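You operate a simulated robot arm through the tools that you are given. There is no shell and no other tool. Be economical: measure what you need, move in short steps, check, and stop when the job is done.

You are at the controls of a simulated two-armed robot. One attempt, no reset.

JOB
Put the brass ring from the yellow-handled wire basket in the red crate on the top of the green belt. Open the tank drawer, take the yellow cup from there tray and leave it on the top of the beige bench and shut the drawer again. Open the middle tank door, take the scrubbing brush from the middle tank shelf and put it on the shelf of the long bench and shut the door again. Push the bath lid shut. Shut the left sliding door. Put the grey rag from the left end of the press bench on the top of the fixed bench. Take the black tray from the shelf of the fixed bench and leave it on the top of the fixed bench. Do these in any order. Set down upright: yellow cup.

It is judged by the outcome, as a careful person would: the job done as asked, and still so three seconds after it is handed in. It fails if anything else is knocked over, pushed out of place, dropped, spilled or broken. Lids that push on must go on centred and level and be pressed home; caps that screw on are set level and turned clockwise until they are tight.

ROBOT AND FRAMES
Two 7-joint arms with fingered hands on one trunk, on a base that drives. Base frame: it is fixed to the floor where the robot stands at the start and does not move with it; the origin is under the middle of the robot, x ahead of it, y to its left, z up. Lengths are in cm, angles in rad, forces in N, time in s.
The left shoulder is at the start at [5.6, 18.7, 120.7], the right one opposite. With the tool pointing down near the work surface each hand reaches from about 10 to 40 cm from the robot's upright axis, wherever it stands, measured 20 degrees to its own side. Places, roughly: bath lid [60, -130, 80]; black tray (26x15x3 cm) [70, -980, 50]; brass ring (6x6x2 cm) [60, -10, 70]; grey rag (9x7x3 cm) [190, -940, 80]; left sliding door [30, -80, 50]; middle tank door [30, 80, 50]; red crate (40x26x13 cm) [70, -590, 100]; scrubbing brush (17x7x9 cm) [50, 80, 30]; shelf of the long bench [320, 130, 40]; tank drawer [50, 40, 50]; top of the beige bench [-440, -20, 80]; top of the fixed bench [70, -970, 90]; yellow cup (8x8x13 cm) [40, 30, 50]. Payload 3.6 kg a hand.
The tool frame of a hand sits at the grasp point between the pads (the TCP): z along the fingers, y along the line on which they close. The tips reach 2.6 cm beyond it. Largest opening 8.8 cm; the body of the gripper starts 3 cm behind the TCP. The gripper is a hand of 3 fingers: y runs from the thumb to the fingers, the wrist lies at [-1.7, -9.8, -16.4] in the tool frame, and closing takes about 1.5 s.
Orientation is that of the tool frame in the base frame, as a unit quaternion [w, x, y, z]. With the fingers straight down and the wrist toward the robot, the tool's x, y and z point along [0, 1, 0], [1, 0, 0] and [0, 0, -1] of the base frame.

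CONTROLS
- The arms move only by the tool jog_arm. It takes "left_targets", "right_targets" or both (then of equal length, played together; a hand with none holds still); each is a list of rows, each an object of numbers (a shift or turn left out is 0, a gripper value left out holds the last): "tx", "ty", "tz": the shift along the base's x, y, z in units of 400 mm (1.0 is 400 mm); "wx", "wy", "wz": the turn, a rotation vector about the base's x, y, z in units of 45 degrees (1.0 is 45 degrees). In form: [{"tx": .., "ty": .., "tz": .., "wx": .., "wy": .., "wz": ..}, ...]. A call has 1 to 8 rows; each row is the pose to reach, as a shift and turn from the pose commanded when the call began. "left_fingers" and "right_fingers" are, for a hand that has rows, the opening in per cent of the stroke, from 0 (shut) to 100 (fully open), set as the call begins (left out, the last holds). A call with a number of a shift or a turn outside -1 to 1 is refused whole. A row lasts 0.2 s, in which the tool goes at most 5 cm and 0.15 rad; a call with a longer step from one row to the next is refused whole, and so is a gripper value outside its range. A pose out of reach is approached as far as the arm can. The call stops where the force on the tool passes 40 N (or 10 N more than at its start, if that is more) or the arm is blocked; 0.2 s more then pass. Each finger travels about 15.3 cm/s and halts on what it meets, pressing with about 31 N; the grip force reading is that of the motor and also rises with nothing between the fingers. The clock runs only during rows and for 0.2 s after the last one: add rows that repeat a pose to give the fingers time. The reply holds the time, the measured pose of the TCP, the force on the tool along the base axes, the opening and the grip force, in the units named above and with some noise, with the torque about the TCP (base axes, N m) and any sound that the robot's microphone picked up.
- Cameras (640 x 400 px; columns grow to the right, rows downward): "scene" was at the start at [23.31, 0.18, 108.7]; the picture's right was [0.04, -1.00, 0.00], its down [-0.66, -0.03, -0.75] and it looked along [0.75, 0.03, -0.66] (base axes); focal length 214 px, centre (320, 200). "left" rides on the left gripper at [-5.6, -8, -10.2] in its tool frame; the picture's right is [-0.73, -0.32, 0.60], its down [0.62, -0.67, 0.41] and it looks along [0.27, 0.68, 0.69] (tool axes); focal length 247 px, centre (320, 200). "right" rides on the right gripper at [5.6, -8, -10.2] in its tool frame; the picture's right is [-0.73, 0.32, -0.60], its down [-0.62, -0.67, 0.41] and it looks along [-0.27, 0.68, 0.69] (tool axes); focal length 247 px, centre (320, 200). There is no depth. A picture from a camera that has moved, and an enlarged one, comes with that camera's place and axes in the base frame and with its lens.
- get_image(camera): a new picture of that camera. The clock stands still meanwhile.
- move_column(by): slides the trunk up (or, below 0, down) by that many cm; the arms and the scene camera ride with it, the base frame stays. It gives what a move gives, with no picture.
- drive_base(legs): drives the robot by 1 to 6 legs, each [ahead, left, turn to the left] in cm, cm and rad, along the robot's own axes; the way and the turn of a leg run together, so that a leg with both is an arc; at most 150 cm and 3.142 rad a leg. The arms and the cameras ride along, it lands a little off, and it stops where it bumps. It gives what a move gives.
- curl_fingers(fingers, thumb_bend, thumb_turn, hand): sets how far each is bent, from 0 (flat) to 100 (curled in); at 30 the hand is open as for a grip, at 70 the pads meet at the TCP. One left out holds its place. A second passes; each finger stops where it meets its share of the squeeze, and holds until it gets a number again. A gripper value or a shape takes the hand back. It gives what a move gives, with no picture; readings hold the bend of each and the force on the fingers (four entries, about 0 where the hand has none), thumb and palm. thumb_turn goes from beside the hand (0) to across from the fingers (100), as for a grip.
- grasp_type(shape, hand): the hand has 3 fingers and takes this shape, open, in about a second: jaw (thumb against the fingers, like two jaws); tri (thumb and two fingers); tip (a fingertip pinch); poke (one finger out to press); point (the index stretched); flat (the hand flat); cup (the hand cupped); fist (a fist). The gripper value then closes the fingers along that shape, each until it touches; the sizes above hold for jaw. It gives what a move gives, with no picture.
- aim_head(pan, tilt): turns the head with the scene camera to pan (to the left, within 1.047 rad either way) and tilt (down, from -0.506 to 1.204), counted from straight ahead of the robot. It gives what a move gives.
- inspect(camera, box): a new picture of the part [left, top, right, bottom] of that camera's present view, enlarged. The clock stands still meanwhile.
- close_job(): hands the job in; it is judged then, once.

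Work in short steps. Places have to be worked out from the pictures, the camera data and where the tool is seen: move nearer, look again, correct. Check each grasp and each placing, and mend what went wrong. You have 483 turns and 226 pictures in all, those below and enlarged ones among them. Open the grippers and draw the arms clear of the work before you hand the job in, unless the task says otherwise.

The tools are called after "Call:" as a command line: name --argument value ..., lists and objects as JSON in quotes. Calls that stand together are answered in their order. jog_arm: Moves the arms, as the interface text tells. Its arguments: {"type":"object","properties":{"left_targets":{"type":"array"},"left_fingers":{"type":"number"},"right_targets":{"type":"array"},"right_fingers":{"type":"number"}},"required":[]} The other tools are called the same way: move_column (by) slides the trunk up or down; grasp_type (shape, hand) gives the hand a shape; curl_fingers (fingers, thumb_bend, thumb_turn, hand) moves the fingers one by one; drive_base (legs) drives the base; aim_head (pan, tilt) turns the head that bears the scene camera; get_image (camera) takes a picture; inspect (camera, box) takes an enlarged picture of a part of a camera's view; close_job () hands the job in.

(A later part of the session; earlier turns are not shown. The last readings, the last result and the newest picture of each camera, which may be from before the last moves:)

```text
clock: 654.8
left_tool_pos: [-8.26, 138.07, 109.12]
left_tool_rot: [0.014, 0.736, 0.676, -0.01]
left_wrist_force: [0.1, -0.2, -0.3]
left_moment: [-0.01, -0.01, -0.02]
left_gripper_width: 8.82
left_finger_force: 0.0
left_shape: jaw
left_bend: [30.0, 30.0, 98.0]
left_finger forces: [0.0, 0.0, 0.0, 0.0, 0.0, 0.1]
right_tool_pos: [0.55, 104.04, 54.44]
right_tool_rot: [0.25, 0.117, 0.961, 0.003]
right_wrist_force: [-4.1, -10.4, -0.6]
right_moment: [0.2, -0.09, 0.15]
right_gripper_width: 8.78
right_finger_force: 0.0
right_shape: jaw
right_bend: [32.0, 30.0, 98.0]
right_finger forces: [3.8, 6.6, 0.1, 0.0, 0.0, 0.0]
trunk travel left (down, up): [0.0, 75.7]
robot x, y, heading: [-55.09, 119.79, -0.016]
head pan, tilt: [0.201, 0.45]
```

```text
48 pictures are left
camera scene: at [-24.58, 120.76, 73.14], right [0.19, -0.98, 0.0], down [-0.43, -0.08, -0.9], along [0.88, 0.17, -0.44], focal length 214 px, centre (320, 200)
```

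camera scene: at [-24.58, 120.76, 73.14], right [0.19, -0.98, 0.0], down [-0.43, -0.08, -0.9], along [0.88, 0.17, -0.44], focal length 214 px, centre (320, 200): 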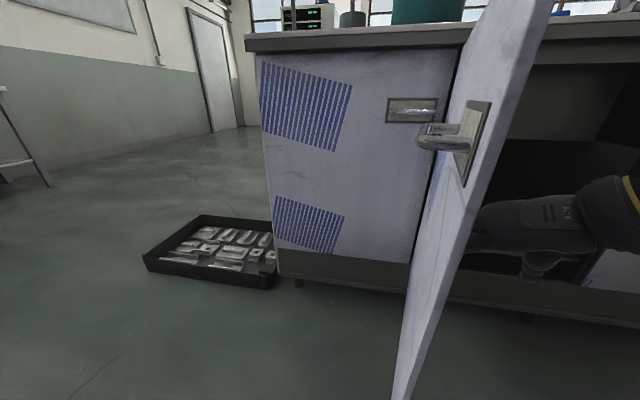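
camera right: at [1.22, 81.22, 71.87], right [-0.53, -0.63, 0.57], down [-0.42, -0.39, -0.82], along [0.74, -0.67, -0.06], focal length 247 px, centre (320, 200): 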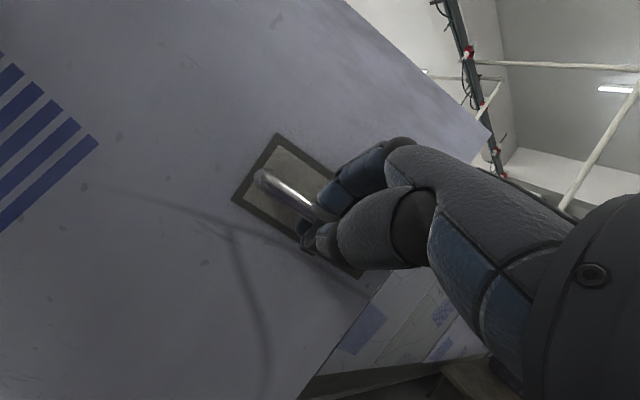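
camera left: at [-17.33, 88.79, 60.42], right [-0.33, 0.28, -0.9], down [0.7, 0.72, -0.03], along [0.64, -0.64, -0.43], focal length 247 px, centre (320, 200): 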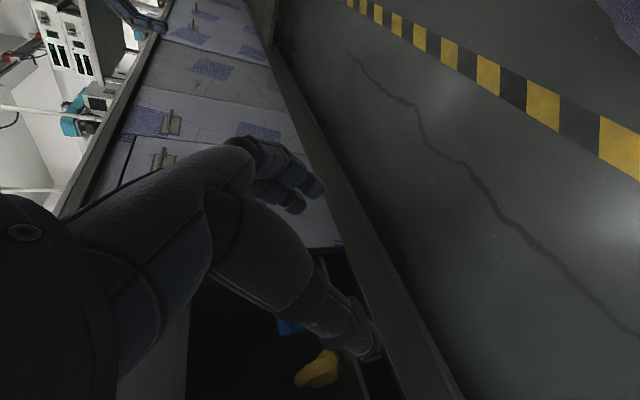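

Door now ~103° open (at its limit). I go back right and set the left hand up again: yaw −90°, down, pitched; the right folded away.

Call:
drive_base --legs '[[-4, -30, 0.015], [-5, -30, 0]]'

Call:
jog_arm --left_targets '[{"wz": -0.17}, {"wz": -0.34}, {"wz": -0.51}, {"wz": -0.68}, {"wz": -0.85}, {"wz": -1.0}]' --right_targets '[{"wz": -0.17, "ty": -0.05, "tx": -0.05}, {"wz": -0.34, "ty": -0.1, "tx": -0.1}, {"wz": -0.51, "ty": -0.15, "tx": -0.15}, {"wz": -0.68, "ty": -0.2, "tx": -0.2}, {"wz": -0.85, "ty": -0.25, "tx": -0.25}, {"wz": -1.0, "ty": -0.3, "tx": -0.3}]'

Call:
jog_arm --left_targets '[{"wz": -0.17, "tz": -0.1}, {"wz": -0.34, "tz": -0.2}, {"wz": -0.51, "tz": -0.3}, {"wz": -0.68, "tz": -0.42}, {"wz": -0.8, "tz": -0.54}, {"wz": -0.9, "tz": -0.66}, {"wz": -0.95, "tz": -0.78}]'

Call:
jog_arm --left_targets '[{"wy": -0.17, "tz": -0.1}, {"wy": -0.34, "tz": -0.2}, {"wy": -0.51, "tz": -0.3}, {"wy": -0.68, "tz": -0.4}, {"wy": -0.82, "tz": -0.5}, {"wy": -0.85, "tz": -0.6}, {"wy": -0.85, "tz": -0.68}]'

```text
clock: 658.5
left_tool_pos: [-17.79, 78.49, 109.05]
left_tool_rot: [0.013, 0.733, 0.68, -0.01]
left_wrist_force: [-0.7, 0.7, -0.1]
left_moment: [0.0, -0.01, 0.0]
left_gripper_width: 8.79
left_finger_force: 0.1
left_shape: jaw
left_bend: [30.0, 30.0, 98.0]
left_finger forces: [0.0, 0.0, 0.1, 0.0, 0.1, 0.0]
right_tool_pos: [-8.51, 44.63, 54.44]
right_tool_rot: [0.251, 0.111, 0.962, 0.004]
right_wrist_force: [-0.2, 0.2, -0.7]
right_moment: [0.01, -0.02, -0.03]
right_gripper_width: 8.81
right_finger_force: 0.0
right_shape: jaw
right_bend: [30.0, 30.0, 98.0]
right_finger forces: [0.1, 0.1, 0.1, 0.1, 0.1, 0.1]
trunk travel left (down, up): [0.0, 75.7]
robot x, y, heading: [-64.35, 59.44, -0.007]
head pan, tilt: [0.201, 0.45]
```

```text
clock: 660.0
left_tool_pos: [-17.81, 78.29, 109.12]
left_tool_rot: [0.008, 0.938, 0.347, -0.015]
left_wrist_force: [0.5, 0.1, -0.5]
left_moment: [0.02, 0.0, -0.01]
left_gripper_width: 8.76
left_finger_force: 0.0
left_shape: jaw
left_bend: [30.0, 30.0, 98.0]
left_finger forces: [0.0, 0.0, 0.0, 0.0, 0.1, 0.0]
right_tool_pos: [-16.11, 26.71, 54.28]
right_tool_rot: [0.213, 0.455, 0.86, -0.083]
right_wrist_force: [-0.4, -0.4, 0.2]
right_moment: [0.02, 0.03, -0.01]
right_gripper_width: 8.8
right_finger_force: 0.0
right_shape: jaw
right_bend: [30.0, 30.0, 98.0]
right_finger forces: [0.0, 0.1, 0.0, 0.1, 0.0, 0.1]
right hand out of reach, approached as far as the arm can: row 3, 4, 5, 6
trunk travel left (down, up): [0.0, 75.7]
robot x, y, heading: [-64.72, 59.2, -0.006]
head pan, tilt: [0.201, 0.45]
```

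```text
clock: 661.5
left_tool_pos: [-18.05, 78.42, 77.96]
left_tool_rot: [0.004, 1.0, -0.019, -0.017]
left_wrist_force: [-0.6, -0.1, -0.2]
left_moment: [0.0, 0.03, 0.02]
left_gripper_width: 8.79
left_finger_force: 0.0
left_shape: jaw
left_bend: [30.0, 30.0, 98.0]
left_finger forces: [0.0, 0.0, 0.0, 0.0, 0.1, 0.0]
right_tool_pos: [-16.15, 26.69, 54.3]
right_tool_rot: [0.213, 0.455, 0.861, -0.084]
right_wrist_force: [-1.7, -0.8, -0.4]
right_moment: [0.0, -0.02, 0.0]
right_gripper_width: 8.8
right_finger_force: 0.0
right_shape: jaw
right_bend: [30.0, 30.0, 98.0]
right_finger forces: [0.0, 0.0, 0.0, 0.0, 0.1, 0.0]
trunk travel left (down, up): [0.0, 75.7]
robot x, y, heading: [-64.56, 59.53, -0.006]
head pan, tilt: [0.201, 0.45]
```

```text
clock: 663.1
left_tool_pos: [-17.98, 78.58, 50.64]
left_tool_rot: [-0.004, 0.949, -0.019, 0.313]
left_wrist_force: [-0.1, 0.1, -0.5]
left_moment: [0.02, 0.0, -0.01]
left_gripper_width: 8.8
left_finger_force: 0.0
left_shape: jaw
left_bend: [30.0, 30.0, 98.0]
left_finger forces: [0.0, 0.1, 0.0, 0.0, 0.1, 0.0]
left hand out of reach, approached as far as the arm can: row 3, 4, 5
right_tool_pos: [-16.07, 26.66, 54.35]
right_tool_rot: [0.213, 0.454, 0.861, -0.085]
right_wrist_force: [0.2, -0.4, 0.5]
right_moment: [-0.03, -0.01, -0.05]
right_gripper_width: 8.8
right_finger_force: 0.1
right_shape: jaw
right_bend: [30.0, 30.0, 98.0]
right_finger forces: [0.1, 0.0, 0.0, 0.0, 0.0, 0.0]
trunk travel left (down, up): [0.0, 75.7]
robot x, y, heading: [-64.79, 59.26, -0.006]
head pan, tilt: [0.201, 0.45]
```

Left hand set. I raise the right hand above counter height so it can pass over it.

Call:
jog_arm --right_targets '[{"tz": 0.12}, {"tz": 0.24}, {"tz": 0.36}, {"tz": 0.48}, {"tz": 0.6}, {"tz": 0.72}, {"tz": 0.84}, {"tz": 0.96}]'

Call:
jog_arm --right_targets '[{"tz": 0.12}, {"tz": 0.24}, {"tz": 0.3}]'

Call:
drive_base --legs '[[30, 0, 0.006]]'

Call:
get_image --camera "scene"

```text
clock: 665.0
left_tool_pos: [-17.95, 78.46, 50.63]
left_tool_rot: [-0.004, 0.951, -0.018, 0.31]
left_wrist_force: [-0.2, -0.6, -0.3]
left_moment: [-0.02, 0.0, 0.0]
left_gripper_width: 8.79
left_finger_force: 0.1
left_shape: jaw
left_bend: [30.0, 30.0, 98.0]
left_finger forces: [0.0, 0.0, 0.1, 0.0, 0.1, 0.1]
right_tool_pos: [-15.92, 26.92, 92.47]
right_tool_rot: [0.212, 0.455, 0.861, -0.084]
right_wrist_force: [0.5, -0.4, -0.4]
right_moment: [-0.02, -0.01, 0.04]
right_gripper_width: 8.78
right_finger_force: 0.0
right_shape: jaw
right_bend: [30.0, 30.0, 98.0]
right_finger forces: [0.0, 0.0, 0.1, 0.1, 0.1, 0.1]
right hand out of reach, approached as far as the arm can: row 1, 2, 3, 4, 5, 6
trunk travel left (down, up): [0.0, 75.7]
robot x, y, heading: [-64.37, 59.39, -0.005]
head pan, tilt: [0.201, 0.45]
```

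```text
clock: 665.8
left_tool_pos: [-17.9, 78.44, 50.58]
left_tool_rot: [-0.004, 0.95, -0.019, 0.311]
left_wrist_force: [0.2, -1.0, -0.3]
left_moment: [0.01, 0.04, -0.01]
left_gripper_width: 8.81
left_finger_force: 0.1
left_shape: jaw
left_bend: [30.0, 30.0, 98.0]
left_finger forces: [0.1, 0.0, 0.0, 0.0, 0.1, 0.0]
right_tool_pos: [-15.57, 26.5, 103.8]
right_tool_rot: [0.202, 0.459, 0.86, -0.095]
right_wrist_force: [-2.2, 1.3, 3.7]
right_moment: [0.04, -0.17, 0.04]
right_gripper_width: 8.76
right_finger_force: 0.1
right_shape: jaw
right_bend: [30.0, 30.0, 98.0]
right_finger forces: [0.0, 0.0, 0.1, 0.0, 0.0, 0.1]
trunk travel left (down, up): [0.0, 75.7]
robot x, y, heading: [-64.6, 59.32, -0.003]
head pan, tilt: [0.201, 0.45]
```

```text
clock: 667.8
left_tool_pos: [9.1, 78.95, 50.19]
left_tool_rot: [-0.006, 0.953, -0.011, 0.302]
left_wrist_force: [-0.5, 0.6, -0.5]
left_moment: [0.0, -0.01, 0.0]
left_gripper_width: 8.81
left_finger_force: 0.0
left_shape: jaw
left_bend: [30.0, 30.0, 98.0]
left_finger forces: [0.0, 0.0, 0.0, 0.0, 0.0, 0.1]
right_tool_pos: [12.4, 27.25, 104.64]
right_tool_rot: [0.212, 0.449, 0.864, -0.081]
right_wrist_force: [-0.4, -0.8, 0.4]
right_moment: [0.01, 0.0, -0.01]
right_gripper_width: 8.8
right_finger_force: 0.1
right_shape: jaw
right_bend: [30.0, 30.0, 98.0]
right_finger forces: [0.0, 0.1, 0.1, 0.0, 0.0, 0.0]
trunk travel left (down, up): [0.0, 75.7]
robot x, y, heading: [-36.01, 59.25, 0.008]
head pan, tilt: [0.201, 0.45]
stopped in leg 1: the robot was blocked; the commanded pose is now the measured one
```

```text
47 pictures are left
camera scene: at [-5.77, 61.32, 73.23], right [0.21, -0.98, 0.0], down [-0.42, -0.09, -0.9], along [0.88, 0.19, -0.43], focal length 214 px, centre (320, 200)
```

scene: 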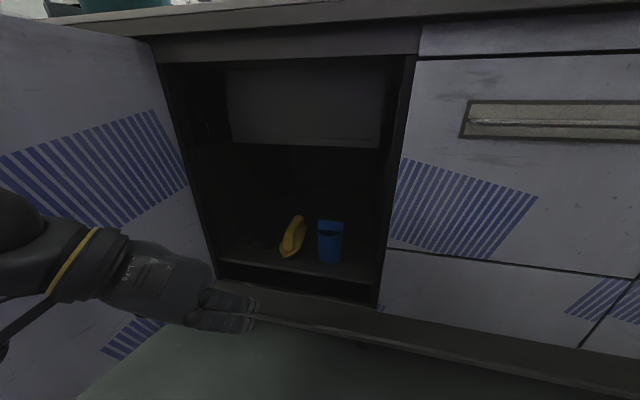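

Progress; the forearm presses the door again. I shift the base 15 cm right while keeping the hand at y≈80, then advance.

Call:
drive_base --legs '[[-3, -15, 0]]'

Call:
jog_arm --left_targets '[{"ty": 0.1}, {"ty": 0.2}, {"ty": 0.3}, {"ty": 0.4, "tz": -0.05}]'

Call:
drive_base --legs '[[20, 0, 0]]'

Call:
get_image --camera "scene"

```text
clock: 669.1
left_tool_pos: [6.45, 64.09, 50.12]
left_tool_rot: [-0.004, 0.953, -0.01, 0.302]
left_wrist_force: [0.7, 0.5, 0.6]
left_moment: [0.07, 0.0, 0.02]
left_gripper_width: 8.79
left_finger_force: 0.1
left_shape: jaw
left_bend: [30.0, 30.0, 98.0]
left_finger forces: [0.0, 0.0, 0.1, 0.1, 0.1, 0.1]
right_tool_pos: [9.78, 12.32, 104.62]
right_tool_rot: [0.214, 0.45, 0.863, -0.083]
right_wrist_force: [-0.3, -0.3, 0.2]
right_moment: [-0.02, 0.01, -0.01]
right_gripper_width: 8.8
right_finger_force: 0.0
right_shape: jaw
right_bend: [30.0, 30.0, 98.0]
right_finger forces: [0.0, 0.0, 0.0, 0.0, 0.0, 0.0]
trunk travel left (down, up): [0.0, 75.7]
robot x, y, heading: [-39.12, 44.53, 0.014]
head pan, tilt: [0.201, 0.45]
```

```text
clock: 670.1
left_tool_pos: [6.39, 80.36, 47.65]
left_tool_rot: [-0.043, 0.943, -0.072, 0.323]
left_wrist_force: [-0.9, -0.7, 0.4]
left_moment: [0.06, 0.01, -0.02]
left_gripper_width: 8.82
left_finger_force: 0.1
left_shape: jaw
left_bend: [30.0, 30.0, 98.0]
left_finger forces: [0.1, 0.1, 0.0, 0.0, 0.0, 0.0]
left hand out of reach, approached as far as the arm can: row 4
right_tool_pos: [9.92, 12.43, 104.66]
right_tool_rot: [0.213, 0.45, 0.863, -0.082]
right_wrist_force: [0.2, 0.0, 0.8]
right_moment: [0.0, -0.01, 0.02]
right_gripper_width: 8.8
right_finger_force: 0.1
right_shape: jaw
right_bend: [30.0, 30.0, 98.0]
right_finger forces: [0.0, 0.1, 0.0, 0.0, 0.0, 0.1]
trunk travel left (down, up): [0.0, 75.7]
robot x, y, heading: [-39.37, 44.5, 0.013]
head pan, tilt: [0.201, 0.45]
```

```text
clock: 671.8
left_tool_pos: [27.06, 79.54, 48.13]
left_tool_rot: [-0.004, 0.954, -0.012, 0.299]
left_wrist_force: [-0.3, 0.4, 0.2]
left_moment: [0.0, -0.03, 0.01]
left_gripper_width: 8.78
left_finger_force: 0.0
left_shape: jaw
left_bend: [30.0, 30.0, 98.0]
left_finger forces: [0.1, 0.0, 0.1, 0.0, 0.0, 0.1]
right_tool_pos: [30.49, 12.52, 104.62]
right_tool_rot: [0.213, 0.449, 0.864, -0.082]
right_wrist_force: [-0.4, 0.4, -0.3]
right_moment: [-0.01, 0.02, -0.02]
right_gripper_width: 8.79
right_finger_force: 0.0
right_shape: jaw
right_bend: [30.0, 30.0, 98.0]
right_finger forces: [0.1, 0.0, 0.1, 0.1, 0.0, 0.1]
trunk travel left (down, up): [0.0, 75.7]
robot x, y, heading: [-18.68, 44.51, 0.012]
head pan, tilt: [0.201, 0.45]
```

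```text
46 pictures are left
camera scene: at [12.21, 46.69, 73.13], right [0.21, -0.98, 0.0], down [-0.43, -0.09, -0.9], along [0.88, 0.19, -0.44], focal length 214 px, centre (320, 200)
```

scene: 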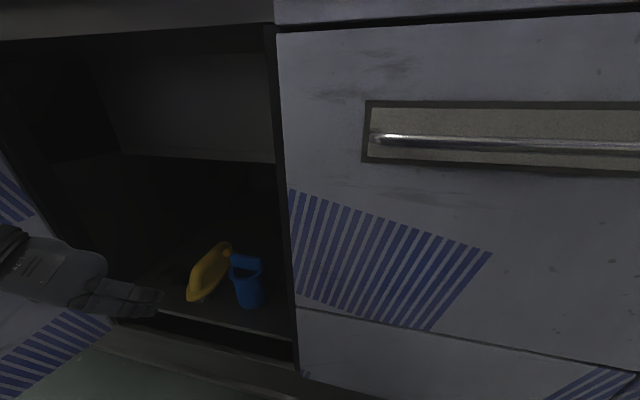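

Now inside reach: left hand at (27,79.5,48). I look through the left camera.

Call:
get_image --camera "left"

```text
45 pictures are left
camera left: at [16.84, 87.79, 53.53], right [-0.26, 0.34, -0.91], down [0.76, 0.65, 0.03], along [0.6, -0.68, -0.42], focal length 247 px, centre (320, 200)
```

left: 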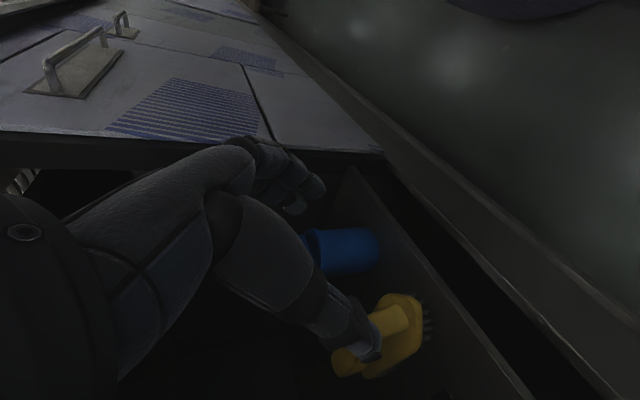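

Handle runs x≈39–50 at y≈81.3, z≈37. I drive 7 cm in and then bring the hand over the handle.

Call:
drive_base --legs '[[7, 0, 0]]'

Call:
jog_arm --left_targets '[{"tx": 0.1, "ty": 0.03}, {"tx": 0.2, "ty": 0.045}, {"tx": 0.24, "ty": 0.045, "tz": -0.06}]'

Call:
get_image --camera "left"

```text
clock: 672.8
left_tool_pos: [34.24, 79.76, 48.12]
left_tool_rot: [-0.005, 0.954, -0.012, 0.298]
left_wrist_force: [-0.1, 0.5, 0.1]
left_moment: [0.02, 0.01, 0.0]
left_gripper_width: 8.79
left_finger_force: 0.0
left_shape: jaw
left_bend: [30.0, 30.0, 98.0]
left_finger forces: [0.0, 0.0, 0.0, 0.0, 0.0, 0.1]
right_tool_pos: [37.59, 12.8, 104.62]
right_tool_rot: [0.213, 0.449, 0.864, -0.082]
right_wrist_force: [-0.4, 0.4, -0.2]
right_moment: [0.0, 0.02, 0.03]
right_gripper_width: 8.8
right_finger_force: 0.0
right_shape: jaw
right_bend: [30.0, 30.0, 98.0]
right_finger forces: [0.0, 0.0, 0.0, 0.0, 0.0, 0.0]
trunk travel left (down, up): [0.0, 75.7]
robot x, y, heading: [-11.61, 44.67, 0.012]
head pan, tilt: [0.201, 0.45]
```

```text
clock: 673.6
left_tool_pos: [43.73, 81.49, 45.91]
left_tool_rot: [-0.005, 0.955, -0.011, 0.297]
left_wrist_force: [-0.6, -0.7, -0.2]
left_moment: [0.01, -0.02, 0.04]
left_gripper_width: 8.79
left_finger_force: 0.1
left_shape: jaw
left_bend: [30.0, 30.0, 98.0]
left_finger forces: [0.1, 0.0, 0.0, 0.0, 0.1, 0.0]
right_tool_pos: [37.54, 12.77, 104.55]
right_tool_rot: [0.214, 0.45, 0.863, -0.082]
right_wrist_force: [0.1, -0.7, -0.3]
right_moment: [0.04, -0.01, -0.03]
right_gripper_width: 8.76
right_finger_force: 0.0
right_shape: jaw
right_bend: [30.0, 30.0, 98.0]
right_finger forces: [0.0, 0.1, 0.0, 0.0, 0.1, 0.1]
trunk travel left (down, up): [0.0, 75.7]
robot x, y, heading: [-10.98, 44.73, 0.005]
head pan, tilt: [0.201, 0.45]
```

```text
44 pictures are left
camera left: at [33.56, 89.68, 51.14], right [-0.26, 0.34, -0.9], down [0.76, 0.65, 0.03], along [0.6, -0.68, -0.42], focal length 247 px, centre (320, 200)
```

left: 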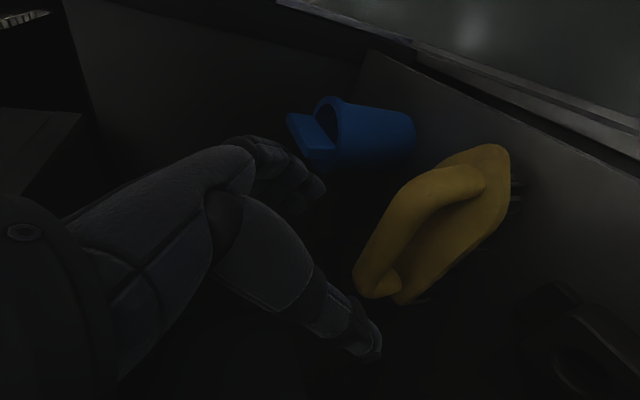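

Handle lies right under the hand (mid ≈(43,81.7,38.5)). I lower over it.

Call:
jog_arm --left_targets '[{"tz": -0.06, "ty": 0.005}, {"tz": -0.12, "ty": 0.01}, {"tz": -0.17, "ty": 0.01}, {"tz": -0.2, "ty": 0.01}]'

Call:
get_image --camera "left"

```text
clock: 674.6
left_tool_pos: [43.63, 81.91, 37.84]
left_tool_rot: [-0.005, 0.955, -0.013, 0.297]
left_wrist_force: [0.7, 0.1, -0.4]
left_moment: [0.0, 0.01, -0.01]
left_gripper_width: 8.81
left_finger_force: 0.0
left_shape: jaw
left_bend: [30.0, 30.0, 98.0]
left_finger forces: [0.0, 0.0, 0.0, 0.0, 0.0, 0.0]
right_tool_pos: [37.57, 12.76, 104.62]
right_tool_rot: [0.214, 0.45, 0.863, -0.082]
right_wrist_force: [-0.7, -0.4, 0.9]
right_moment: [0.01, -0.03, -0.02]
right_gripper_width: 8.78
right_finger_force: 0.0
right_shape: jaw
right_bend: [30.0, 30.0, 98.0]
right_finger forces: [0.0, 0.1, 0.0, 0.1, 0.0, 0.0]
trunk travel left (down, up): [0.0, 75.7]
robot x, y, heading: [-11.77, 44.93, 0.01]
head pan, tilt: [0.201, 0.45]
```

```text
43 pictures are left
camera left: at [33.52, 90.09, 43.2], right [-0.26, 0.34, -0.91], down [0.76, 0.65, 0.03], along [0.6, -0.68, -0.42], focal length 247 px, centre (320, 200)
```

left: 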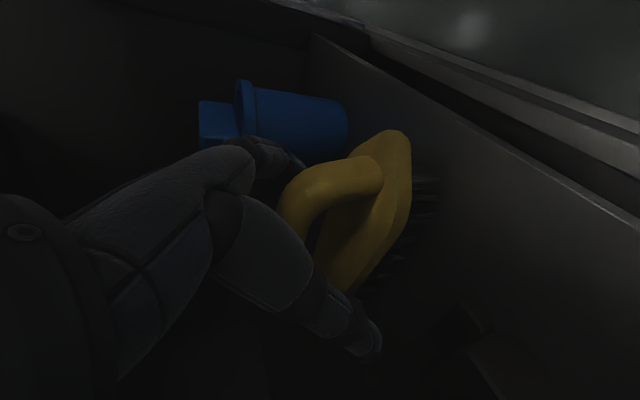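

Handle is between thumb and fingers. I close.

Call:
jog_arm --left_targets '[{}, {}, {}, {}, {}, {}, {}, {}]' --left_fingers 0

Call:
jog_arm --left_targets '[{"tz": 0.03}, {"tz": 0.07}, {"tz": 0.12}]'

Call:
get_image --camera "left"

```text
clock: 676.4
left_tool_pos: [43.79, 81.78, 37.88]
left_tool_rot: [-0.004, 0.954, -0.012, 0.298]
left_wrist_force: [-0.5, 0.1, -0.6]
left_moment: [0.02, -0.03, 0.02]
left_gripper_width: 0.69
left_finger_force: 31.0
left_shape: jaw
left_bend: [75.0, 76.0, 100.0]
left_finger forces: [0.5, 15.4, 0.1, 0.0, 13.8, 0.0]
right_tool_pos: [37.54, 12.86, 104.57]
right_tool_rot: [0.213, 0.449, 0.863, -0.083]
right_wrist_force: [0.5, 0.2, 0.8]
right_moment: [0.02, 0.02, 0.02]
right_gripper_width: 8.76
right_finger_force: 0.0
right_shape: jaw
right_bend: [30.0, 30.0, 98.0]
right_finger forces: [0.0, 0.0, 0.0, 0.0, 0.1, 0.0]
trunk travel left (down, up): [0.0, 75.7]
robot x, y, heading: [-11.28, 44.85, 0.014]
head pan, tilt: [0.201, 0.45]
```

```text
clock: 677.2
left_tool_pos: [43.72, 81.92, 42.52]
left_tool_rot: [-0.004, 0.955, -0.013, 0.297]
left_wrist_force: [0.5, 0.2, -1.2]
left_moment: [-0.03, 0.01, -0.02]
left_gripper_width: 0.71
left_finger_force: 30.7
left_shape: jaw
left_bend: [75.0, 76.0, 100.0]
left_finger forces: [0.5, 15.2, 0.0, 0.0, 13.9, 0.0]
right_tool_pos: [37.57, 12.81, 104.52]
right_tool_rot: [0.213, 0.449, 0.864, -0.082]
right_wrist_force: [0.4, -0.4, -1.0]
right_moment: [0.01, 0.0, -0.02]
right_gripper_width: 8.79
right_finger_force: 0.1
right_shape: jaw
right_bend: [30.0, 30.0, 98.0]
right_finger forces: [0.0, 0.0, 0.0, 0.1, 0.0, 0.1]
trunk travel left (down, up): [0.0, 75.7]
robot x, y, heading: [-11.62, 44.46, 0.012]
head pan, tilt: [0.201, 0.45]
```

```text
42 pictures are left
camera left: at [33.59, 90.14, 47.9], right [-0.26, 0.34, -0.91], down [0.76, 0.65, 0.03], along [0.6, -0.68, -0.42], focal length 247 px, centre (320, 200)
```

left: 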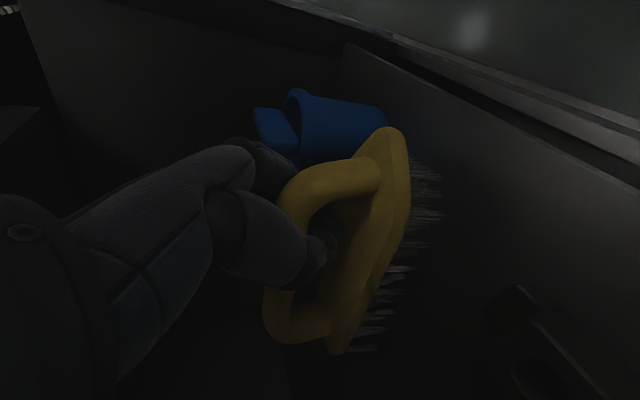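

The handle is securely caged in the left hand. I raise slightly and back straight out.

Call:
jog_arm --left_targets '[{"tz": 0.06}, {"tz": 0.1}]'

Call:
drive_base --legs '[[-40, 0, -0.005], [-36, 0, 0]]'

Call:
jog_arm --right_targets '[{"tz": -0.12}, {"tz": -0.24}, {"tz": -0.36}, {"tz": -0.48}, {"tz": -0.6}, {"tz": -0.72}, {"tz": -0.84}, {"tz": -0.96}]' --right_fingers 0

Call:
aim_head --pan 0.4 --tilt 0.3

Call:
get_image --camera "scene"

```text
clock: 677.8
left_tool_pos: [43.89, 81.8, 46.57]
left_tool_rot: [-0.005, 0.955, -0.012, 0.297]
left_wrist_force: [1.1, -0.6, -1.7]
left_moment: [0.01, 0.04, -0.01]
left_gripper_width: 0.67
left_finger_force: 31.2
left_shape: jaw
left_bend: [75.0, 76.0, 100.0]
left_finger forces: [0.3, 15.3, 0.0, 0.1, 13.9, 0.0]
right_tool_pos: [37.53, 12.83, 104.57]
right_tool_rot: [0.213, 0.449, 0.864, -0.082]
right_wrist_force: [0.0, 0.6, 0.1]
right_moment: [-0.01, 0.03, 0.01]
right_gripper_width: 8.8
right_finger_force: 0.1
right_shape: jaw
right_bend: [30.0, 30.0, 98.0]
right_finger forces: [0.0, 0.0, 0.0, 0.0, 0.0, 0.0]
trunk travel left (down, up): [0.0, 75.7]
robot x, y, heading: [-11.26, 44.46, 0.015]
head pan, tilt: [0.201, 0.45]
```

```text
clock: 682.2
left_tool_pos: [-31.85, 81.25, 46.59]
left_tool_rot: [-0.003, 0.954, -0.015, 0.298]
left_wrist_force: [0.3, -0.6, -1.7]
left_moment: [0.02, -0.01, 0.03]
left_gripper_width: 0.64
left_finger_force: 31.3
left_shape: jaw
left_bend: [75.0, 76.0, 100.0]
left_finger forces: [0.6, 15.3, 0.0, 0.0, 13.9, 0.1]
right_tool_pos: [-38.63, 12.17, 104.72]
right_tool_rot: [0.213, 0.453, 0.862, -0.083]
right_wrist_force: [-0.3, -0.4, 0.3]
right_moment: [0.0, 0.02, 0.02]
right_gripper_width: 8.79
right_finger_force: 0.1
right_shape: jaw
right_bend: [30.0, 30.0, 98.0]
right_finger forces: [0.1, 0.1, 0.0, 0.1, 0.1, 0.1]
trunk travel left (down, up): [0.0, 75.7]
robot x, y, heading: [-87.51, 44.5, -0.0]
head pan, tilt: [0.201, 0.45]
```

```text
clock: 684.0
left_tool_pos: [-31.81, 81.1, 46.39]
left_tool_rot: [-0.003, 0.954, -0.015, 0.299]
left_wrist_force: [-0.5, -0.1, -1.2]
left_moment: [0.03, 0.05, 0.01]
left_gripper_width: 0.72
left_finger_force: 31.4
left_shape: jaw
left_bend: [75.0, 76.0, 100.0]
left_finger forces: [0.5, 15.3, 0.0, 0.0, 13.8, 0.0]
right_tool_pos: [-34.21, 9.55, 65.31]
right_tool_rot: [0.213, 0.453, 0.862, -0.082]
right_wrist_force: [0.4, 0.3, 0.4]
right_moment: [-0.05, 0.0, 0.01]
right_gripper_width: 0.0
right_finger_force: 31.7
right_shape: jaw
right_bend: [70.0, 46.0, 100.0]
right_finger forces: [0.0, 0.0, 0.0, 0.0, 0.1, 0.0]
right hand out of reach, approached as far as the arm can: row 5, 6, 7, 8
trunk travel left (down, up): [0.0, 75.7]
robot x, y, heading: [-87.29, 44.46, 0.007]
head pan, tilt: [0.201, 0.45]
```

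```text
clock: 684.7
left_tool_pos: [-31.84, 81.09, 46.6]
left_tool_rot: [-0.003, 0.954, -0.016, 0.298]
left_wrist_force: [0.2, 0.5, -2.3]
left_moment: [0.03, 0.01, 0.01]
left_gripper_width: 0.71
left_finger_force: 30.8
left_shape: jaw
left_bend: [75.0, 76.0, 100.0]
left_finger forces: [0.5, 15.4, 0.1, 0.0, 14.0, 0.0]
right_tool_pos: [-34.02, 9.73, 65.43]
right_tool_rot: [0.213, 0.453, 0.862, -0.084]
right_wrist_force: [-0.2, 0.2, 1.0]
right_moment: [0.01, -0.01, 0.03]
right_gripper_width: 0.01
right_finger_force: 30.5
right_shape: jaw
right_bend: [70.0, 46.0, 100.0]
right_finger forces: [0.0, 0.2, 0.1, 0.0, 0.1, 0.0]
trunk travel left (down, up): [0.0, 75.7]
robot x, y, heading: [-86.94, 44.47, 0.006]
head pan, tilt: [0.4, 0.3]
```

```text
41 pictures are left
camera scene: at [-57.04, 48.12, 74.52], right [0.39, -0.92, 0.0], down [-0.27, -0.12, -0.95], along [0.88, 0.37, -0.3], focal length 214 px, centre (320, 200)
```

scene: 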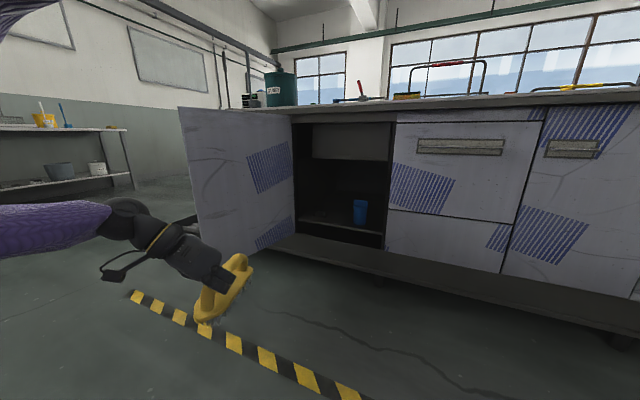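

Brush held. To shut the door I go to its outer side: tuck the left hand back, move left, then sweep right with the closed right hand.

Call:
jog_arm --left_targets '[{"tx": -0.1, "tz": 0.03}, {"tx": -0.2, "tz": 0.06}, {"tx": -0.3, "tz": 0.1}, {"tx": -0.4, "tz": 0.15}]'

Call:
drive_base --legs '[[0, 112, -0.006], [30, 0, 0]]'

Call:
aim_head --pan -0.4 --tilt 0.4

Call:
get_image --camera "scene"

```text
clock: 685.7
left_tool_pos: [-47.89, 81.32, 52.6]
left_tool_rot: [-0.003, 0.954, -0.017, 0.298]
left_wrist_force: [0.7, 0.0, -1.9]
left_moment: [0.0, 0.03, -0.04]
left_gripper_width: 0.69
left_finger_force: 30.9
left_shape: jaw
left_bend: [75.0, 77.0, 100.0]
left_finger forces: [0.6, 15.1, 0.1, 0.0, 13.6, 0.0]
right_tool_pos: [-34.06, 9.53, 65.44]
right_tool_rot: [0.214, 0.453, 0.862, -0.084]
right_wrist_force: [0.2, 1.0, 0.1]
right_moment: [-0.02, 0.01, 0.02]
right_gripper_width: 0.02
right_finger_force: 30.9
right_shape: jaw
right_bend: [70.0, 46.0, 100.0]
right_finger forces: [0.0, 0.0, 0.1, 0.1, 0.0, 0.0]
trunk travel left (down, up): [0.0, 75.7]
robot x, y, heading: [-87.16, 45.08, 0.004]
head pan, tilt: [0.4, 0.3]
```

```text
clock: 693.1
left_tool_pos: [-19.56, 194.02, 52.51]
left_tool_rot: [-0.004, 0.954, -0.011, 0.298]
left_wrist_force: [-0.4, 0.2, -1.4]
left_moment: [0.0, 0.01, 0.0]
left_gripper_width: 0.72
left_finger_force: 31.0
left_shape: jaw
left_bend: [75.0, 77.0, 100.0]
left_finger forces: [19.6, 15.1, 0.1, 0.0, 13.6, 0.1]
right_tool_pos: [-5.02, 122.46, 65.37]
right_tool_rot: [0.213, 0.448, 0.864, -0.083]
right_wrist_force: [0.2, 0.4, -1.0]
right_moment: [-0.01, -0.02, -0.01]
right_gripper_width: 0.03
right_finger_force: 31.2
right_shape: jaw
right_bend: [70.0, 46.0, 100.0]
right_finger forces: [0.0, 0.0, 0.0, 0.0, 0.0, 0.0]
trunk travel left (down, up): [0.0, 75.7]
robot x, y, heading: [-58.94, 156.74, 0.017]
head pan, tilt: [0.4, 0.3]
```

```text
clock: 694.2
left_tool_pos: [-19.55, 194.02, 52.62]
left_tool_rot: [-0.005, 0.954, -0.012, 0.298]
left_wrist_force: [-0.1, -0.2, -1.1]
left_moment: [0.02, 0.01, 0.01]
left_gripper_width: 0.71
left_finger_force: 31.0
left_shape: jaw
left_bend: [75.0, 77.0, 100.0]
left_finger forces: [19.6, 15.1, 0.1, 0.1, 13.6, 0.0]
right_tool_pos: [-4.92, 122.36, 65.45]
right_tool_rot: [0.213, 0.448, 0.864, -0.083]
right_wrist_force: [1.0, 0.0, -0.3]
right_moment: [-0.02, 0.01, 0.01]
right_gripper_width: 0.0
right_finger_force: 31.2
right_shape: jaw
right_bend: [70.0, 46.0, 100.0]
right_finger forces: [0.0, 0.0, 0.0, 0.0, 0.0, 0.0]
trunk travel left (down, up): [0.0, 75.7]
robot x, y, heading: [-58.47, 156.81, 0.018]
head pan, tilt: [-0.4, 0.4]
```

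```text
40 pictures are left
camera scene: at [-28.42, 153.56, 73.6], right [-0.38, -0.93, 0.0], down [-0.36, 0.15, -0.92], along [0.85, -0.35, -0.39], focal length 214 px, centre (320, 200)
```

scene: 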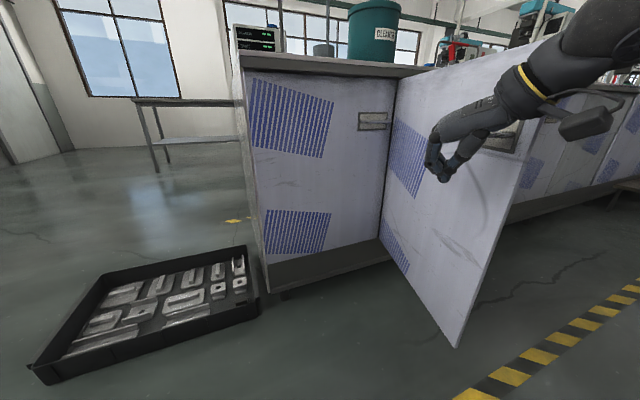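

I sweep right, then forward to close it.

Call:
drive_base --legs '[[0, -36, -0.015], [16, 0, 0]]'

Call:
get_image --camera "scene"

```text
clock: 697.5
left_tool_pos: [-3.22, 158.14, 52.53]
left_tool_rot: [-0.003, 0.954, -0.017, 0.299]
left_wrist_force: [0.1, -0.4, -1.2]
left_moment: [-0.02, 0.04, 0.0]
left_gripper_width: 0.71
left_finger_force: 31.6
left_shape: jaw
left_bend: [75.0, 77.0, 100.0]
left_finger forces: [19.7, 15.2, 0.0, 0.1, 13.7, 0.1]
right_tool_pos: [10.46, 86.43, 65.37]
right_tool_rot: [0.213, 0.453, 0.862, -0.084]
right_wrist_force: [0.4, -0.4, -0.5]
right_moment: [0.01, 0.01, -0.01]
right_gripper_width: 0.02
right_finger_force: 31.1
right_shape: jaw
right_bend: [70.0, 46.0, 100.0]
right_finger forces: [0.1, 0.0, 0.0, 0.1, 0.0, 0.0]
trunk travel left (down, up): [0.0, 75.7]
robot x, y, heading: [-42.67, 121.22, 0.003]
head pan, tilt: [-0.4, 0.4]
```

```text
39 pictures are left
camera scene: at [-12.45, 117.79, 73.6], right [-0.39, -0.92, 0.0], down [-0.36, 0.15, -0.92], along [0.85, -0.36, -0.39], focal length 214 px, centre (320, 200)
```

scene: 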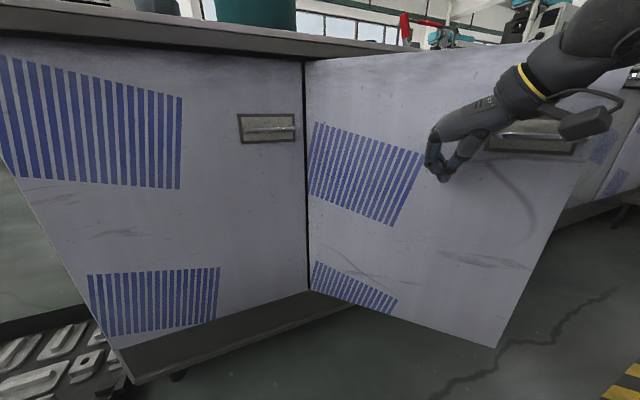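

Door follows. I push it the rest of the way, moving a bit right for leverage.

Call:
drive_base --legs '[[6, -14, 0], [14, 0, 0]]'

Call:
get_image --camera "scene"

```text
clock: 699.8
left_tool_pos: [17.0, 144.53, 52.56]
left_tool_rot: [-0.003, 0.954, -0.015, 0.298]
left_wrist_force: [0.1, -0.7, -1.1]
left_moment: [0.02, 0.02, 0.03]
left_gripper_width: 0.71
left_finger_force: 31.1
left_shape: jaw
left_bend: [75.0, 77.0, 100.0]
left_finger forces: [19.9, 15.3, 0.0, 0.0, 13.8, 0.1]
right_tool_pos: [30.77, 72.84, 65.42]
right_tool_rot: [0.213, 0.453, 0.862, -0.082]
right_wrist_force: [-7.1, -1.6, 1.8]
right_moment: [0.04, -0.18, 0.03]
right_gripper_width: 0.02
right_finger_force: 31.1
right_shape: jaw
right_bend: [70.0, 46.0, 100.0]
right_finger forces: [0.0, 6.9, 0.1, 0.1, 0.0, 0.1]
trunk travel left (down, up): [0.0, 75.7]
robot x, y, heading: [-22.23, 107.6, 0.007]
head pan, tilt: [-0.4, 0.4]
```

```text
38 pictures are left
camera scene: at [7.73, 104.16, 73.63], right [-0.39, -0.92, 0.0], down [-0.36, 0.15, -0.92], along [0.85, -0.35, -0.39], focal length 214 px, centre (320, 200)
```

scene: 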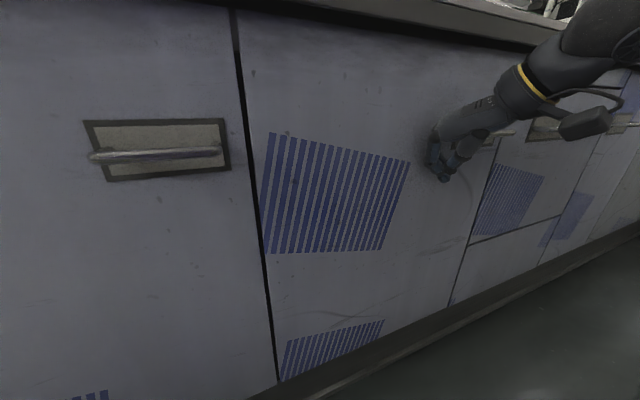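

Door looks flush. One more centimetre to make sure, then back off.

Call:
drive_base --legs '[[1.5, 0, 0]]'

Call:
drive_base --legs '[[-60, 0, 0]]'

Call:
aim_head --pan -0.3 --tilt 0.2

Call:
get_image --camera "scene"

```text
clock: 700.6
left_tool_pos: [17.7, 144.49, 52.58]
left_tool_rot: [-0.004, 0.955, -0.017, 0.297]
left_wrist_force: [0.8, 0.5, -1.5]
left_moment: [-0.03, 0.02, -0.01]
left_gripper_width: 0.7
left_finger_force: 31.1
left_shape: jaw
left_bend: [75.0, 77.0, 100.0]
left_finger forces: [19.9, 15.1, 0.0, 0.0, 13.7, 0.0]
right_tool_pos: [30.79, 73.04, 65.01]
right_tool_rot: [0.203, 0.45, 0.866, -0.085]
right_wrist_force: [-10.0, 0.3, 1.3]
right_moment: [0.05, -0.21, 0.04]
right_gripper_width: 0.0
right_finger_force: 30.9
right_shape: jaw
right_bend: [70.0, 46.0, 100.0]
right_finger forces: [0.1, 10.0, 0.0, 0.1, 0.0, 0.0]
trunk travel left (down, up): [0.0, 75.7]
robot x, y, heading: [-21.99, 107.99, 0.005]
head pan, tilt: [-0.4, 0.4]
stopped in leg 1: the force on the tool passed its limit at 52 N (the readings are from after the stop); the commanded pose is now the measured one
```

```text
clock: 704.0
left_tool_pos: [-42.5, 144.34, 52.5]
left_tool_rot: [-0.003, 0.954, -0.017, 0.298]
left_wrist_force: [0.0, -0.3, -0.8]
left_moment: [0.0, -0.01, -0.03]
left_gripper_width: 0.68
left_finger_force: 30.6
left_shape: jaw
left_bend: [75.0, 77.0, 100.0]
left_finger forces: [19.9, 15.2, 0.1, 0.0, 13.8, 0.0]
right_tool_pos: [-29.35, 72.84, 65.0]
right_tool_rot: [0.204, 0.451, 0.865, -0.084]
right_wrist_force: [-0.2, -0.1, -0.3]
right_moment: [0.0, 0.01, 0.0]
right_gripper_width: 0.02
right_finger_force: 31.0
right_shape: jaw
right_bend: [70.0, 46.0, 100.0]
right_finger forces: [0.0, 0.0, 0.0, 0.1, 0.0, 0.0]
trunk travel left (down, up): [0.0, 75.7]
robot x, y, heading: [-82.37, 107.89, -0.0]
head pan, tilt: [-0.4, 0.4]
```

```text
clock: 704.7
left_tool_pos: [-42.54, 144.28, 52.45]
left_tool_rot: [-0.003, 0.955, -0.017, 0.296]
left_wrist_force: [0.0, -0.1, -1.7]
left_moment: [0.02, 0.02, 0.01]
left_gripper_width: 0.69
left_finger_force: 30.5
left_shape: jaw
left_bend: [75.0, 77.0, 100.0]
left_finger forces: [20.0, 15.3, 0.0, 0.0, 13.7, 0.1]
right_tool_pos: [-29.4, 72.87, 65.04]
right_tool_rot: [0.203, 0.451, 0.865, -0.086]
right_wrist_force: [-0.7, -0.1, 0.2]
right_moment: [0.0, 0.03, -0.01]
right_gripper_width: 0.01
right_finger_force: 30.6
right_shape: jaw
right_bend: [70.0, 46.0, 100.0]
right_finger forces: [0.1, 0.0, 0.0, 0.0, 0.1, 0.0]
trunk travel left (down, up): [0.0, 75.7]
robot x, y, heading: [-82.15, 107.51, 0.004]
head pan, tilt: [-0.3, 0.201]
```

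```text
37 pictures are left
camera scene: at [-51.42, 104.78, 75.45], right [-0.3, -0.96, 0.0], down [-0.19, 0.06, -0.98], along [0.94, -0.29, -0.2], focal length 214 px, centre (320, 200)
```

scene: 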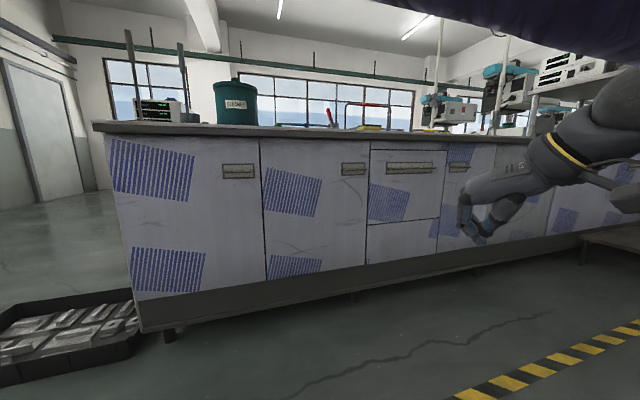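

Middle door is shut. Now to the long bench behind the tank: I go round the left end, clear of the floor crate.

Call:
drive_base --legs '[[0, 120, -0.004], [0, 50, 0], [150, 0, 0], [100, 0, 0]]'

Call:
aim_head --pan -0.5 --tilt 0.25

Call:
get_image --camera "scene"

```text
clock: 725.1
left_tool_pos: [210.82, 308.27, 52.49]
left_tool_rot: [0.0, 0.954, -0.03, 0.298]
left_wrist_force: [-0.5, -0.7, -1.1]
left_moment: [-0.02, 0.0, 0.0]
left_gripper_width: 0.73
left_finger_force: 30.6
left_shape: jaw
left_bend: [75.0, 77.0, 100.0]
left_finger forces: [21.1, 15.3, 0.0, 0.0, 13.8, 0.1]
right_tool_pos: [221.93, 236.44, 64.96]
right_tool_rot: [0.202, 0.463, 0.858, -0.088]
right_wrist_force: [-0.5, 0.1, -0.1]
right_moment: [0.03, 0.01, 0.01]
right_gripper_width: 0.0
right_finger_force: 31.0
right_shape: jaw
right_bend: [70.0, 46.0, 100.0]
right_finger forces: [0.0, 0.0, 0.0, 0.0, 0.0, 0.0]
trunk travel left (down, up): [0.0, 75.7]
robot x, y, heading: [169.88, 272.73, -0.027]
head pan, tilt: [-0.3, 0.201]
```

```text
clock: 725.8
left_tool_pos: [210.75, 308.32, 52.39]
left_tool_rot: [0.0, 0.954, -0.03, 0.297]
left_wrist_force: [1.2, 0.4, -1.2]
left_moment: [0.03, 0.01, 0.01]
left_gripper_width: 0.7
left_finger_force: 31.1
left_shape: jaw
left_bend: [75.0, 77.0, 100.0]
left_finger forces: [21.0, 15.3, 0.0, 0.0, 14.0, 0.1]
right_tool_pos: [221.8, 236.52, 65.05]
right_tool_rot: [0.203, 0.463, 0.859, -0.087]
right_wrist_force: [0.1, 0.1, -0.4]
right_moment: [0.01, 0.01, -0.03]
right_gripper_width: 0.0
right_finger_force: 31.1
right_shape: jaw
right_bend: [70.0, 46.0, 100.0]
right_finger forces: [0.0, 0.0, 0.1, 0.1, 0.0, 0.0]
trunk travel left (down, up): [0.0, 75.7]
robot x, y, heading: [170.39, 272.54, -0.027]
head pan, tilt: [-0.499, 0.25]
```

```text
36 pictures are left
camera scene: at [200.02, 267.26, 75.0], right [-0.5, -0.86, 0.0], down [-0.21, 0.12, -0.97], along [0.84, -0.49, -0.25], focal length 214 px, centre (320, 200)
```

scene: 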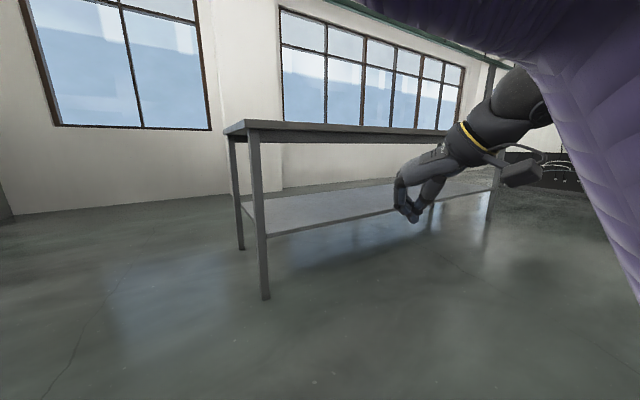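

Long bench: front x≈295, top z≈79, empty shelf z≈35–40. I raise the right hand above bench height, move in front of it, and extend the left hand.

Call:
jog_arm --right_targets '[{"tz": 0.12}, {"tz": 0.24}, {"tz": 0.36}, {"tz": 0.48}, {"tz": 0.6}, {"tz": 0.72}, {"tz": 0.84}, {"tz": 0.9}]'

Call:
drive_base --legs '[[0, -125, 0.027], [55, 0, 0]]'

Call:
jog_arm --left_targets '[{"tx": 0.1}, {"tx": 0.2}, {"tx": 0.3}, {"tx": 0.4}]'

Call:
aim_head --pan 0.4 --tilt 0.4

Call:
get_image --camera "scene"

```text
clock: 727.6
left_tool_pos: [210.79, 308.23, 52.37]
left_tool_rot: [0.002, 0.955, -0.03, 0.296]
left_wrist_force: [-0.8, 0.4, -1.1]
left_moment: [-0.02, 0.01, 0.01]
left_gripper_width: 0.7
left_finger_force: 31.5
left_shape: jaw
left_bend: [75.0, 77.0, 100.0]
left_finger forces: [21.1, 15.3, 0.1, 0.1, 13.8, 0.1]
right_tool_pos: [222.89, 239.21, 93.26]
right_tool_rot: [0.22, 0.466, 0.85, -0.107]
right_wrist_force: [-0.7, 0.4, 0.3]
right_moment: [0.03, 0.03, 0.03]
right_gripper_width: 0.0
right_finger_force: 31.2
right_shape: jaw
right_bend: [70.0, 46.0, 100.0]
right_finger forces: [0.0, 0.0, 0.1, 0.0, 0.0, 0.0]
right hand out of reach, approached as far as the arm can: row 1, 5, 6, 7, 8
trunk travel left (down, up): [0.0, 75.7]
robot x, y, heading: [170.53, 272.7, -0.028]
head pan, tilt: [-0.499, 0.25]
```

```text
clock: 736.5
left_tool_pos: [263.45, 188.02, 52.47]
left_tool_rot: [-0.004, 0.954, -0.017, 0.298]
left_wrist_force: [-0.8, -0.3, -1.3]
left_moment: [0.04, -0.01, -0.02]
left_gripper_width: 0.71
left_finger_force: 31.7
left_shape: jaw
left_bend: [75.0, 77.0, 100.0]
left_finger forces: [21.6, 15.3, 0.0, 0.0, 14.1, 0.0]
right_tool_pos: [277.63, 119.15, 93.15]
right_tool_rot: [0.223, 0.454, 0.857, -0.103]
right_wrist_force: [-0.2, -0.6, -0.4]
right_moment: [0.02, 0.01, -0.04]
right_gripper_width: 0.0
right_finger_force: 31.3
right_shape: jaw
right_bend: [70.0, 46.0, 100.0]
right_finger forces: [0.1, 0.1, 0.1, 0.0, 0.0, 0.0]
trunk travel left (down, up): [0.0, 75.7]
robot x, y, heading: [223.84, 151.61, 0.007]
head pan, tilt: [-0.499, 0.25]
```

```text
clock: 737.5
left_tool_pos: [279.29, 188.11, 52.51]
left_tool_rot: [-0.004, 0.955, -0.016, 0.295]
left_wrist_force: [0.7, 0.3, -1.8]
left_moment: [0.0, 0.01, 0.01]
left_gripper_width: 0.66
left_finger_force: 30.6
left_shape: jaw
left_bend: [75.0, 77.0, 100.0]
left_finger forces: [0.7, 12.3, 0.1, 0.0, 12.0, 0.0]
right_tool_pos: [277.59, 119.23, 93.18]
right_tool_rot: [0.222, 0.453, 0.857, -0.102]
right_wrist_force: [0.4, -0.4, 1.1]
right_moment: [-0.02, 0.0, 0.02]
right_gripper_width: 0.02
right_finger_force: 30.7
right_shape: jaw
right_bend: [70.0, 46.0, 100.0]
right_finger forces: [0.0, 0.1, 0.0, 0.0, 0.0, 0.1]
trunk travel left (down, up): [0.0, 75.7]
robot x, y, heading: [224.05, 151.11, 0.003]
head pan, tilt: [-0.499, 0.25]
```

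```text
clock: 738.8
left_tool_pos: [279.26, 188.07, 52.46]
left_tool_rot: [-0.004, 0.955, -0.017, 0.296]
left_wrist_force: [0.1, -0.6, -1.4]
left_moment: [-0.01, 0.0, 0.01]
left_gripper_width: 0.7
left_finger_force: 31.1
left_shape: jaw
left_bend: [75.0, 77.0, 100.0]
left_finger forces: [0.6, 12.3, 0.1, 0.1, 12.1, 0.0]
right_tool_pos: [277.62, 119.21, 93.16]
right_tool_rot: [0.223, 0.454, 0.856, -0.103]
right_wrist_force: [-0.6, -0.4, -0.9]
right_moment: [0.0, 0.01, -0.01]
right_gripper_width: 0.0
right_finger_force: 30.6
right_shape: jaw
right_bend: [70.0, 46.0, 100.0]
right_finger forces: [0.0, 0.0, 0.0, 0.0, 0.0, 0.0]
trunk travel left (down, up): [0.0, 75.7]
robot x, y, heading: [224.09, 151.25, 0.001]
head pan, tilt: [0.4, 0.4]
```

```text
35 pictures are left
camera scene: at [254.15, 154.85, 73.6], right [0.39, -0.92, 0.0], down [-0.36, -0.15, -0.92], along [0.85, 0.36, -0.39], focal length 214 px, centre (320, 200)
```

scene: 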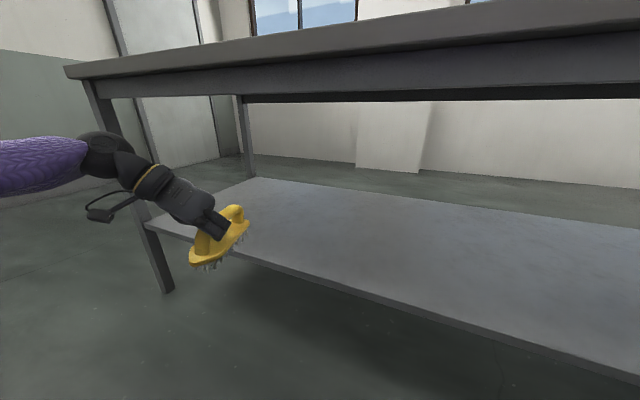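

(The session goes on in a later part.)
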